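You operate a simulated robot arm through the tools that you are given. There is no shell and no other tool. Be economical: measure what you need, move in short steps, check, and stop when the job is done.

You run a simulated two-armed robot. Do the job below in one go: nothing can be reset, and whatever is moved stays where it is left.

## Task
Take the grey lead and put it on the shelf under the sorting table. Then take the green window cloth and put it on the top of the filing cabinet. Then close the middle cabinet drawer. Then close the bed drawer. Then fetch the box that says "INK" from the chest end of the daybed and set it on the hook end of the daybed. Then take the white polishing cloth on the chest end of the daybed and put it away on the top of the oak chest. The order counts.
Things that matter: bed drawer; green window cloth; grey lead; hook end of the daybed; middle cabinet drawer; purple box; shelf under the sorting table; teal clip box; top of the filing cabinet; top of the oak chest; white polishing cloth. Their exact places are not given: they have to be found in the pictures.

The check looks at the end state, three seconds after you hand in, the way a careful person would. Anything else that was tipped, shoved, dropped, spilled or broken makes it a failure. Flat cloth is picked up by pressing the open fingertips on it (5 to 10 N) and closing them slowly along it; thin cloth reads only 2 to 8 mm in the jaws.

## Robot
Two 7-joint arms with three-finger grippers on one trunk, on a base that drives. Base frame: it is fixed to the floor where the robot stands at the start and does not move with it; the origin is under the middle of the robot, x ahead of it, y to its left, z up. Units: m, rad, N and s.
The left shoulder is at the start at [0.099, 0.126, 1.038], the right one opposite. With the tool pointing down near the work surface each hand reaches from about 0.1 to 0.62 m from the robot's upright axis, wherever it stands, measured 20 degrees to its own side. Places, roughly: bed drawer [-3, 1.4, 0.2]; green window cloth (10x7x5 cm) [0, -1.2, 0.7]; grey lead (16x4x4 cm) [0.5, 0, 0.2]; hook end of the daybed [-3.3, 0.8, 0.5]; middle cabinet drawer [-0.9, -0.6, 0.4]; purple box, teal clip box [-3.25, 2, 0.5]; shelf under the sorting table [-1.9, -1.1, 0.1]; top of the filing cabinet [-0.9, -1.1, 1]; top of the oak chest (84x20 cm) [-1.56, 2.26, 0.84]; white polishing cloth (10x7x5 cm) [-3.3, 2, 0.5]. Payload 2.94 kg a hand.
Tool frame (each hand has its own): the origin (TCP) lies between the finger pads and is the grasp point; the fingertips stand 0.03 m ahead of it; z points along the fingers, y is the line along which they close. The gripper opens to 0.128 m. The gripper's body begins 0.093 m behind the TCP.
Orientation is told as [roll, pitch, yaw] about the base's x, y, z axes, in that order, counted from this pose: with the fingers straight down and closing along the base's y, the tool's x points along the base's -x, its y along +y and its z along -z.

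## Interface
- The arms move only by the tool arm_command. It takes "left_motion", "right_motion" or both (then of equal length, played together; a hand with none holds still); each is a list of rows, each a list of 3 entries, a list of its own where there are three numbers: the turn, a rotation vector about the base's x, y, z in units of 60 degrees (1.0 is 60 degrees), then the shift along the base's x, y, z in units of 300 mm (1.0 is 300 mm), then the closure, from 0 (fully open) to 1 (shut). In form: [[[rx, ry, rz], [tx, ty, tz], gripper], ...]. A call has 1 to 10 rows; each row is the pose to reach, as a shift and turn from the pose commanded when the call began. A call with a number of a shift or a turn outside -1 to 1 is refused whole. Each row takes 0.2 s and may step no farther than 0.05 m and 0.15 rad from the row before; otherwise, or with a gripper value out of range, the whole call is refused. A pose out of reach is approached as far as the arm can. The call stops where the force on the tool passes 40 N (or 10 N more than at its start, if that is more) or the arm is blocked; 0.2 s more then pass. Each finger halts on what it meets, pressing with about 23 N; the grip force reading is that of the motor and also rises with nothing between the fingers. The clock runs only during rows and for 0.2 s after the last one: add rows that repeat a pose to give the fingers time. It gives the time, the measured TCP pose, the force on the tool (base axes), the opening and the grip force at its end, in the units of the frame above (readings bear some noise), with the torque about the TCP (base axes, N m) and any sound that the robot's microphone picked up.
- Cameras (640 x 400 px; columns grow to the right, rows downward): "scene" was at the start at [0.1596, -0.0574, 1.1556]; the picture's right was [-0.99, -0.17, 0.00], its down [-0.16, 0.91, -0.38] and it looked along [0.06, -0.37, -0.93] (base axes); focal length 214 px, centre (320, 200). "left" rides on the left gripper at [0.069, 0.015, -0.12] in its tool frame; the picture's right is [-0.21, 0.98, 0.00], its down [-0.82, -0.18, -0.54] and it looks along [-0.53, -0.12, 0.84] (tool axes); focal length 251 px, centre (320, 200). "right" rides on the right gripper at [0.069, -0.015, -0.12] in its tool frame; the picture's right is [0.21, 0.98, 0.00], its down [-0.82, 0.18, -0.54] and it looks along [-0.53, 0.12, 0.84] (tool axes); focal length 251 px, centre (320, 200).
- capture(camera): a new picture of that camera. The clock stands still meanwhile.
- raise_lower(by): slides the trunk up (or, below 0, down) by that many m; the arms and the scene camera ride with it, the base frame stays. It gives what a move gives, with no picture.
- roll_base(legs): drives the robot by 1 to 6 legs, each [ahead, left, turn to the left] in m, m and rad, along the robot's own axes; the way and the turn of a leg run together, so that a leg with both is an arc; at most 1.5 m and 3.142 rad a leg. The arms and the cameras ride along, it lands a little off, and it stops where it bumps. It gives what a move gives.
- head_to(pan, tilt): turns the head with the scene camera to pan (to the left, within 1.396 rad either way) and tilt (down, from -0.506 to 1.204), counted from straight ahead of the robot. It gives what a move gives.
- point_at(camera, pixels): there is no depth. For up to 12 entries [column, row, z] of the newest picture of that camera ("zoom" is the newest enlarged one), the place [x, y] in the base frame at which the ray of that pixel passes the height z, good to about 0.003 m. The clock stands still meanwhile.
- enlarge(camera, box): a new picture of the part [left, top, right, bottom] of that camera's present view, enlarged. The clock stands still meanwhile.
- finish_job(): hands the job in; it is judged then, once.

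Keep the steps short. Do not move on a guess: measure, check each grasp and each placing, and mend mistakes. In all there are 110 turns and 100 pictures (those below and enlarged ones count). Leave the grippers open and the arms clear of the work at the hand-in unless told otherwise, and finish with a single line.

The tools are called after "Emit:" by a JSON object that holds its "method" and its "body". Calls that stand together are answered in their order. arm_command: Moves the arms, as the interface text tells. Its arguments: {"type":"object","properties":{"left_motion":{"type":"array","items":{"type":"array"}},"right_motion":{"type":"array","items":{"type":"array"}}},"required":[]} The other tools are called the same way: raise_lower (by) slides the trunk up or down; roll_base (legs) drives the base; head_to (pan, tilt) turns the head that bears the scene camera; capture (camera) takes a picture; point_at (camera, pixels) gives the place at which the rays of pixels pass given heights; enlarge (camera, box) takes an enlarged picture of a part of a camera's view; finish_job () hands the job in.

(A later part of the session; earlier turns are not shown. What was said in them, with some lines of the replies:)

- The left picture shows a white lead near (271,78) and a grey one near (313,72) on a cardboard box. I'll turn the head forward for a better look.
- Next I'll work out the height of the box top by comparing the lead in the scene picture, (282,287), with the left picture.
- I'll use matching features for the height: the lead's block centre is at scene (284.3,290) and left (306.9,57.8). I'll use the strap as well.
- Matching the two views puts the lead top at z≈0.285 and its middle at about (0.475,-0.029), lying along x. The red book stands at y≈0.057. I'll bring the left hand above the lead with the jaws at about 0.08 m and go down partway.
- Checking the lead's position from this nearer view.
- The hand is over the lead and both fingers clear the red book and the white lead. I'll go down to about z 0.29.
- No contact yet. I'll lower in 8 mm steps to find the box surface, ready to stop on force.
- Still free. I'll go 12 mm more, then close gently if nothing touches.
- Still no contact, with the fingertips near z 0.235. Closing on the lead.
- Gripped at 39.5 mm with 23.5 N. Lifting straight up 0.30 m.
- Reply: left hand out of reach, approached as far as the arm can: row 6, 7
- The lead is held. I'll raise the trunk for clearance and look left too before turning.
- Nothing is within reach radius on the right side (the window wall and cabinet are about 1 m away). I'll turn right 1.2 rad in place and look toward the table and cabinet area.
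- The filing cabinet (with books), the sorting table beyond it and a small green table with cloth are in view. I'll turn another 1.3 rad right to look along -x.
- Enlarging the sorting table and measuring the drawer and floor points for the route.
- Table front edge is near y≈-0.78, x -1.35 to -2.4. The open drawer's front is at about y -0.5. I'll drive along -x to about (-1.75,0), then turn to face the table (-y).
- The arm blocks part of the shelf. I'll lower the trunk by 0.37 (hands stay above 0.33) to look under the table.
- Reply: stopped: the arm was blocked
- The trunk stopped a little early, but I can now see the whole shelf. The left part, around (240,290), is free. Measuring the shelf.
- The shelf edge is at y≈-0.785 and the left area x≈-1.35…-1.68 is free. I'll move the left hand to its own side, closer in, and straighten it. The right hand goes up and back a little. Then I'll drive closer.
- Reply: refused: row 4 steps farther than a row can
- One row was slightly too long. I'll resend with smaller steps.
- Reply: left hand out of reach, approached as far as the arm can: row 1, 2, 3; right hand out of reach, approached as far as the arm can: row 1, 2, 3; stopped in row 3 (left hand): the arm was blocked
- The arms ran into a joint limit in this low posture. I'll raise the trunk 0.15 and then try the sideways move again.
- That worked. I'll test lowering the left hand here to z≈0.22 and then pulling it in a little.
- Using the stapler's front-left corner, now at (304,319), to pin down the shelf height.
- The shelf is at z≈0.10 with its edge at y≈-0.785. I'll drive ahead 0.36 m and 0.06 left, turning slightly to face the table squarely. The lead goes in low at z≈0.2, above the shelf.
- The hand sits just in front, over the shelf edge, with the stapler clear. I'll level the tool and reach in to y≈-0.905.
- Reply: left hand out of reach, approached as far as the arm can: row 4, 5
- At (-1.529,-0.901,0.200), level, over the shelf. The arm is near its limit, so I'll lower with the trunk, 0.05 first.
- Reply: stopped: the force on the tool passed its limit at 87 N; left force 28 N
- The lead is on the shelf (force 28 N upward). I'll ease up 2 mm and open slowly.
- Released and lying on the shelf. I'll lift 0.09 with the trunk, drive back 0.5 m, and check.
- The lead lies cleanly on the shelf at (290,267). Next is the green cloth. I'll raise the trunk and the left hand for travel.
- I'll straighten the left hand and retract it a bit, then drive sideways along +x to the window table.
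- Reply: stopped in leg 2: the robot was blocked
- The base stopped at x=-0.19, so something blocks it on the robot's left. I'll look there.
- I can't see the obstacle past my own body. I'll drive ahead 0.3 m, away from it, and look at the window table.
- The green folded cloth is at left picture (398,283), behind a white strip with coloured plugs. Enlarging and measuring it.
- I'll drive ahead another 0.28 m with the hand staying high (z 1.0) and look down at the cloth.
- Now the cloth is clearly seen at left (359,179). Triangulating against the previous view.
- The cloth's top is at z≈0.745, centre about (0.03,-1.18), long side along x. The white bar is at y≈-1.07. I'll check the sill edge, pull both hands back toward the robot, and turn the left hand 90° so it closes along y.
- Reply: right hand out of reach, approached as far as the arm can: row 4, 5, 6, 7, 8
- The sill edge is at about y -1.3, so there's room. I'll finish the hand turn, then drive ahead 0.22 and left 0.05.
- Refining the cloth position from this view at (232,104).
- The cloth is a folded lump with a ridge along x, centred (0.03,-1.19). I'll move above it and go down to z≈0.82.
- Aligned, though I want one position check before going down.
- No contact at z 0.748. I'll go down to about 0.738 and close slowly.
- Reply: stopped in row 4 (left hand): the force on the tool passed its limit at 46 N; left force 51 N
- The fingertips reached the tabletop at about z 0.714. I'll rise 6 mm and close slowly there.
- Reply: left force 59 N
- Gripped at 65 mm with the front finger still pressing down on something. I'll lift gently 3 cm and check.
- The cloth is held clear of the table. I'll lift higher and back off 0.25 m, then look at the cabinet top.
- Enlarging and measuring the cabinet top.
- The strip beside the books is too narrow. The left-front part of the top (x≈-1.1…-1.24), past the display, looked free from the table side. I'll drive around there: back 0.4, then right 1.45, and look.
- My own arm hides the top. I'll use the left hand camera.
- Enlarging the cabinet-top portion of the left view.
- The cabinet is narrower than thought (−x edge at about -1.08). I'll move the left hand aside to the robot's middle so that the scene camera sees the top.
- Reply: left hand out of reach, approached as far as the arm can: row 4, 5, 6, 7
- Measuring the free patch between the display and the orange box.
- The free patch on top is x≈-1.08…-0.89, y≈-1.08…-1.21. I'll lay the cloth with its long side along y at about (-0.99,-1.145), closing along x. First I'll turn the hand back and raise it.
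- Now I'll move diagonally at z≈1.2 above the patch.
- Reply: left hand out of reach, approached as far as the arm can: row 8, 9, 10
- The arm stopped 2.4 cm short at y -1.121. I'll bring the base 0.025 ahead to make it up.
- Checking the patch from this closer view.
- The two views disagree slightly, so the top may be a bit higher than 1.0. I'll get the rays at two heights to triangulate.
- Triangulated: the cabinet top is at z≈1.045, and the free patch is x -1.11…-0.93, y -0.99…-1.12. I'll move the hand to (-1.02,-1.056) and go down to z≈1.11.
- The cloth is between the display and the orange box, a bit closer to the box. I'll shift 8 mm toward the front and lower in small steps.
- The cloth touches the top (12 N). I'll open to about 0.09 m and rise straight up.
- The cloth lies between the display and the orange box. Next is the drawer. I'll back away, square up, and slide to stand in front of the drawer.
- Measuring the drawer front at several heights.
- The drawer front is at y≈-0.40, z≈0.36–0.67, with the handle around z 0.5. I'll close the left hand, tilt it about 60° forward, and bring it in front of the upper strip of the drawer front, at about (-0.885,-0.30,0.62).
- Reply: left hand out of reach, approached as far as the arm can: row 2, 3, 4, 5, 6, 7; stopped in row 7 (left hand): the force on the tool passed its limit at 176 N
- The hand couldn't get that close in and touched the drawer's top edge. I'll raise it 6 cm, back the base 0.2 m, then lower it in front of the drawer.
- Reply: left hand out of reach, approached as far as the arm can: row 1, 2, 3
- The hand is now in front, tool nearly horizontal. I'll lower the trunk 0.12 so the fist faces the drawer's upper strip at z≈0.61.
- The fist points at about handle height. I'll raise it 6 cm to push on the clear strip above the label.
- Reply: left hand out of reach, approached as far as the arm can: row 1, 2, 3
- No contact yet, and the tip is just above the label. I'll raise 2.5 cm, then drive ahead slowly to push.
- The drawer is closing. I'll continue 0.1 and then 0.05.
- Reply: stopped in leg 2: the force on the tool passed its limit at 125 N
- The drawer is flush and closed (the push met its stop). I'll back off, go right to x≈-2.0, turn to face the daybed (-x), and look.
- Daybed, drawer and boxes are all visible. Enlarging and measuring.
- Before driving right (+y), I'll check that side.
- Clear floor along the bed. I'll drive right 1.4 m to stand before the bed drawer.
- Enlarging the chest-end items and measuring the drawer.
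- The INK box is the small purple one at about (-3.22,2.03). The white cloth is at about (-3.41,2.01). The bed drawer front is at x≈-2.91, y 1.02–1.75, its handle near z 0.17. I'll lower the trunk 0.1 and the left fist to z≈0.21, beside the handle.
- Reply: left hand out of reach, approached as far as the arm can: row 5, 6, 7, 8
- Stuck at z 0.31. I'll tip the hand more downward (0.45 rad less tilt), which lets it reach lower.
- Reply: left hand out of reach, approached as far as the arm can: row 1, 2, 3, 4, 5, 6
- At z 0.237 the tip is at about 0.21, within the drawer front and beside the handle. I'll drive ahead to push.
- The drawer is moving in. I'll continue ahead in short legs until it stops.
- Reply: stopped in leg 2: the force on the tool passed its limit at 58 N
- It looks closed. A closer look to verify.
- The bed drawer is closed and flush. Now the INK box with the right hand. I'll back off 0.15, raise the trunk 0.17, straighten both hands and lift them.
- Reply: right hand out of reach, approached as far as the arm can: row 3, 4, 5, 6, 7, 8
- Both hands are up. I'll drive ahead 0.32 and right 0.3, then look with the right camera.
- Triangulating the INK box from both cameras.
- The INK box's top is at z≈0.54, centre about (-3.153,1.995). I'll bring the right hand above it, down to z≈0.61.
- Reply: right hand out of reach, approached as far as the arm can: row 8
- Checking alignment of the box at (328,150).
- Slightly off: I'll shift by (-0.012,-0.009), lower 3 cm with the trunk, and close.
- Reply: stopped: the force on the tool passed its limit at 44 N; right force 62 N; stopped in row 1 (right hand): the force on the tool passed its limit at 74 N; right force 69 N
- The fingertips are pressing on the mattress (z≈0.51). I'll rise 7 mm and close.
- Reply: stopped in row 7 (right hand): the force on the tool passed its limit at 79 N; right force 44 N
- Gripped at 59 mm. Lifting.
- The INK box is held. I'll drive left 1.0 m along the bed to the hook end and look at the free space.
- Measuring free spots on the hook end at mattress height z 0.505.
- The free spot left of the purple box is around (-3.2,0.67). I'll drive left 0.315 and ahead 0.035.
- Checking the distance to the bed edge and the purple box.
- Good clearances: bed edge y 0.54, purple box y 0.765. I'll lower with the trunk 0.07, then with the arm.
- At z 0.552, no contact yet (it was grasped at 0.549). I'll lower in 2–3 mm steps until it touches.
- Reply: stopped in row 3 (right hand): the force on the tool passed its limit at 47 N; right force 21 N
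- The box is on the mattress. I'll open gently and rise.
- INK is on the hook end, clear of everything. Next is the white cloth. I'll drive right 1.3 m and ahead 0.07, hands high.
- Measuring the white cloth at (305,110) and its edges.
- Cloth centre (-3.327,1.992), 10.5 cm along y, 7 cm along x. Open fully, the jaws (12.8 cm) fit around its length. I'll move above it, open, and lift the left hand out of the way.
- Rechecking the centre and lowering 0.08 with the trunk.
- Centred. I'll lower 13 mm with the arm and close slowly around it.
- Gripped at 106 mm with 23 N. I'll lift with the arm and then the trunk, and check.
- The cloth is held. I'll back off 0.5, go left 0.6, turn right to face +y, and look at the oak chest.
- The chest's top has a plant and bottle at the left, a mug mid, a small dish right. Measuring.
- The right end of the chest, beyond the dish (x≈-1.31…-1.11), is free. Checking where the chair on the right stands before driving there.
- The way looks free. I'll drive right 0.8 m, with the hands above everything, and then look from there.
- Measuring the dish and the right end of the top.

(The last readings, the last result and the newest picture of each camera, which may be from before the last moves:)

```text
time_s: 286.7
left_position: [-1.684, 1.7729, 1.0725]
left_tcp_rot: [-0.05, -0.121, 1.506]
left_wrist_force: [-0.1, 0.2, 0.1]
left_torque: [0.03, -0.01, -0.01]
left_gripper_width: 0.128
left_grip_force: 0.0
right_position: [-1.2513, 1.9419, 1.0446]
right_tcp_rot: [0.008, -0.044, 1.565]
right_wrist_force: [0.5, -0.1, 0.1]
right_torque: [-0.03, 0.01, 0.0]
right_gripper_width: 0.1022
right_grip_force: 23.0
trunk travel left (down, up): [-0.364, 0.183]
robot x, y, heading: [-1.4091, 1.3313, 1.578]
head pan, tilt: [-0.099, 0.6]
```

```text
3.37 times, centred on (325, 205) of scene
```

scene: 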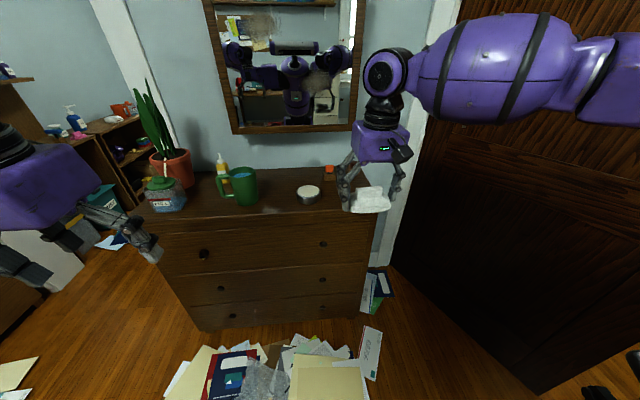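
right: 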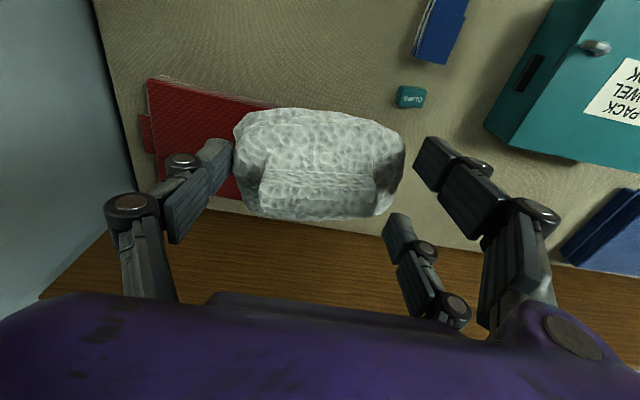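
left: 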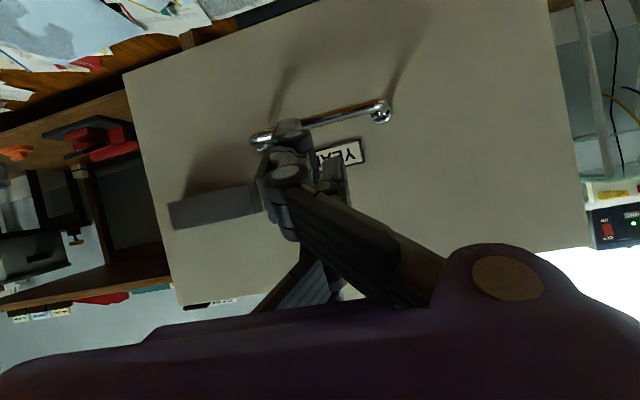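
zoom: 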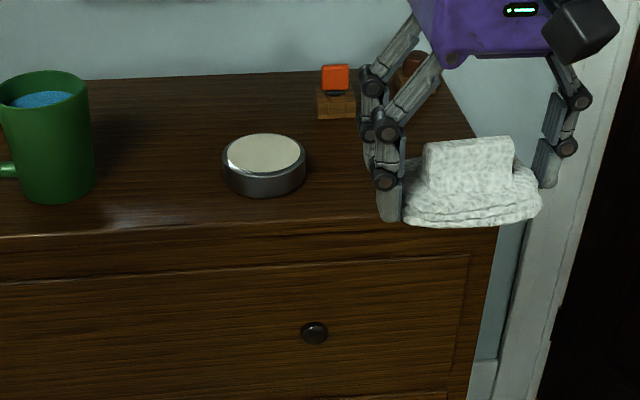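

The free patch is x -1.325…-1.125, y 2.14…2.38. I'll drive ahead 0.29 and right 0.032 to put the cloth over (-1.22,2.235), then lower the trunk 0.13.

Emit:
{"method": "roll_base", "body": {"legs": [[0.29, -0.032, 0]]}}

Emit:
{"method": "raise_lower", "body": {"by": -0.12}}

Emit:
{"method": "capture", "body": {"camera": "right"}}

```text
time_s: 288.7
left_position: [-1.6559, 2.0623, 1.0726]
left_tcp_rot: [-0.052, -0.12, 1.51]
left_wrist_force: [0.6, 0.4, 0.3]
left_torque: [0.01, 0.01, 0.0]
left_gripper_width: 0.1278
left_grip_force: 0.0
right_position: [-1.224, 2.2332, 1.0442]
right_tcp_rot: [0.005, -0.044, 1.568]
right_wrist_force: [-0.2, -0.4, 0.2]
right_torque: [0.01, 0.04, -0.01]
right_gripper_width: 0.1021
right_grip_force: 23.6
trunk travel left (down, up): [-0.364, 0.183]
robot x, y, heading: [-1.3792, 1.6236, 1.581]
head pan, tilt: [-0.099, 0.6]
```

```text
time_s: 290.2
left_position: [-1.656, 2.0618, 0.9533]
left_tcp_rot: [-0.051, -0.121, 1.51]
left_wrist_force: [-0.2, 0.4, 0.2]
left_torque: [0.01, -0.01, 0.0]
left_gripper_width: 0.1281
left_grip_force: 0.1
right_position: [-1.2236, 2.2318, 0.9261]
right_tcp_rot: [0.005, -0.043, 1.571]
right_wrist_force: [0.5, -0.7, 1.0]
right_torque: [0.04, 0.02, 0.0]
right_gripper_width: 0.102
right_grip_force: 22.9
trunk travel left (down, up): [-0.244, 0.303]
robot x, y, heading: [-1.3814, 1.6197, 1.578]
head pan, tilt: [-0.099, 0.6]
```

```text
6 pictures are left
```

right: 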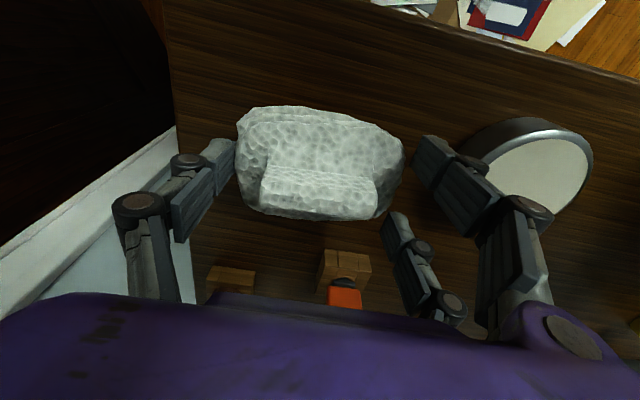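

Checking dish and edge clearance in this view.

Emit:
{"method": "point_at", "body": {"camera": "right", "pixels": [[460, 145, 0.87], [480, 205, 0.86], [175, 100, 0.84], [185, 180, 0.84], [345, 270, 0.87], [400, 25, 0.84]]}}

```text
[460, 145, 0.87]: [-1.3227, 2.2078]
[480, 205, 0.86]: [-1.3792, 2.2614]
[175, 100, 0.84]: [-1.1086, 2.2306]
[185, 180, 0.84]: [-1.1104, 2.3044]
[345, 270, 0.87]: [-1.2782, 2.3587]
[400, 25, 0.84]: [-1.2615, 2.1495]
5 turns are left
```

Clear: the dish is at -1.32 and the end at -1.11. I'll lower until contact, open slightly, rise, and take a picture.

Emit:
{"method": "arm_command", "body": {"right_motion": [[[0, 0, 0], [0.01, 0, -0.06], 1], [[0, 0, 0], [0.01, 0, -0.11], 1], [[0, 0, 0], [0.01, 0, -0.135], 1], [[0, 0, 0], [0.01, 0, -0.15], 1], [[0, 0, 0], [0.01, 0, -0.16], 1]]}}

Emit:
{"method": "arm_command", "body": {"right_motion": [[[0, 0, 0], [0, 0, 0], 0.15], [[0, 0, 0], [0, 0, 0], 0.08], [[0, 0, 0], [0, 0, 0], 0.06], [[0, 0, 0], [0, 0, 0.08], 0.06], [[0, 0, 0], [0, 0, 0.2], 0.06], [[0, 0, 0], [0, 0, 0.35], 0.06], [[0, 0, 0], [0, 0, 0.5], 0.06], [[0, 0, 0], [0, 0, 0.5], 0.06]]}}

Emit:
{"method": "capture", "body": {"camera": "right"}}

```text
time_s: 291.4
left_position: [-1.6568, 2.0612, 0.9539]
left_tcp_rot: [-0.05, -0.122, 1.509]
left_wrist_force: [0.6, 0.2, 0.3]
left_torque: [0.0, -0.02, 0.04]
left_gripper_width: 0.1281
left_grip_force: 0.1
right_position: [-1.2204, 2.2339, 0.8803]
right_tcp_rot: [0.008, -0.048, 1.571]
right_wrist_force: [2.6, 4.3, 18.5]
right_torque: [-0.09, -0.54, 0.28]
right_gripper_width: 0.1022
right_grip_force: 22.6
trunk travel left (down, up): [-0.244, 0.303]
robot x, y, heading: [-1.3781, 1.621, 1.582]
head pan, tilt: [-0.099, 0.6]
```

```text
time_s: 293.2
left_position: [-1.655, 2.0628, 0.9516]
left_tcp_rot: [-0.051, -0.12, 1.509]
left_wrist_force: [0.0, 0.4, -0.4]
left_torque: [0.05, 0.04, -0.03]
left_gripper_width: 0.1282
left_grip_force: 0.2
right_position: [-1.2185, 2.2343, 1.0284]
right_tcp_rot: [0.006, -0.041, 1.569]
right_wrist_force: [0.2, -0.4, 0.2]
right_torque: [0.0, -0.02, 0.0]
right_gripper_width: 0.1201
right_grip_force: 0.0
trunk travel left (down, up): [-0.244, 0.303]
robot x, y, heading: [-1.3774, 1.6245, 1.58]
head pan, tilt: [-0.099, 0.6]
```

```text
5 pictures are left
4 turns are left
```

right: 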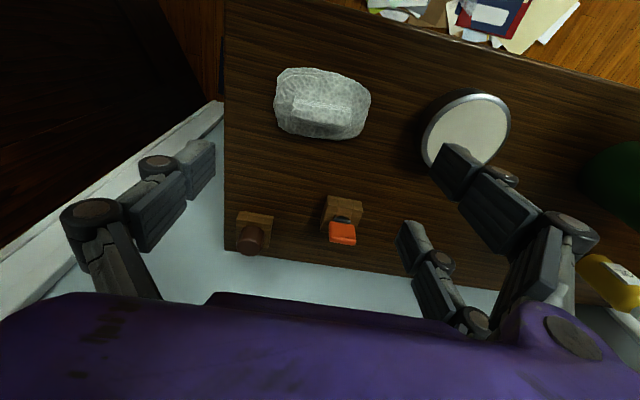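

The cloth lies on the chest top, clear of the dish and edges. I'll back away so both arms are clear, and open the hand fully.

Emit:
{"method": "roll_base", "body": {"legs": [[-0.35, 0, 0]]}}

Emit:
{"method": "arm_command", "body": {"right_motion": [[[0, 0, 0], [0, 0, 0], 0], [[0, 0, 0], [0, 0, 0], 0]]}}

Emit:
{"method": "capture", "body": {"camera": "scene"}}

```text
time_s: 295.5
left_position: [-1.6538, 1.7056, 0.9524]
left_tcp_rot: [-0.052, -0.122, 1.51]
left_wrist_force: [0.5, -0.7, -0.2]
left_torque: [0.02, 0.03, -0.01]
left_gripper_width: 0.1282
left_grip_force: 0.0
right_position: [-1.2161, 1.8763, 1.0291]
right_tcp_rot: [0.005, -0.045, 1.569]
right_wrist_force: [-0.6, 0.1, -0.3]
right_torque: [-0.01, -0.01, -0.03]
right_gripper_width: 0.1204
right_grip_force: 0.0
trunk travel left (down, up): [-0.244, 0.303]
robot x, y, heading: [-1.3761, 1.2636, 1.58]
head pan, tilt: [-0.099, 0.6]
```

```text
time_s: 296.1
left_position: [-1.6523, 1.7043, 0.9521]
left_tcp_rot: [-0.05, -0.12, 1.51]
left_wrist_force: [0.2, 0.1, -0.8]
left_torque: [-0.02, 0.0, 0.0]
left_gripper_width: 0.128
left_grip_force: 0.0
right_position: [-1.2156, 1.8761, 1.0284]
right_tcp_rot: [0.006, -0.043, 1.568]
right_wrist_force: [0.0, -0.5, -0.7]
right_torque: [0.01, 0.01, 0.02]
right_gripper_width: 0.1281
right_grip_force: 0.1
trunk travel left (down, up): [-0.244, 0.303]
robot x, y, heading: [-1.3739, 1.2672, 1.579]
head pan, tilt: [-0.099, 0.6]
```

```text
4 pictures are left
3 turns are left
```

scene: 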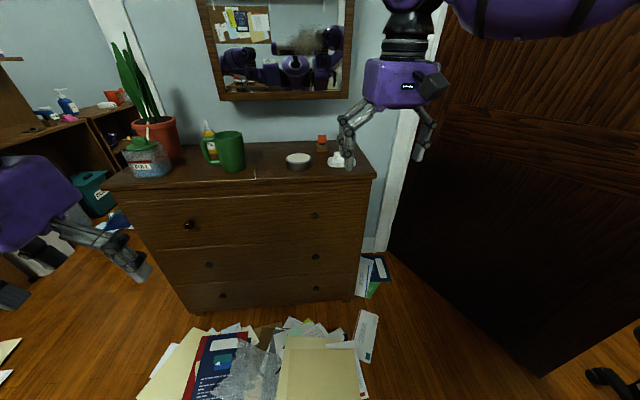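

All placed, grippers open and arms clear; handing in.

Emit:
{"method": "finish_job", "body": {}}

```text
The job is handed in.
```

All six steps are done in the order you gave: grey lead on the shelf, green cloth on the filing cabinet, both drawers closed, INK box on the hook end, white cloth on the oak chest. On the way, the left hand knocked the middle drawer's top edge once (176 N), and the base was blocked once by something I couldn't see; I saw no damage from the knock, and the base was not pushed further. The job is handed in with both grippers open and clear.
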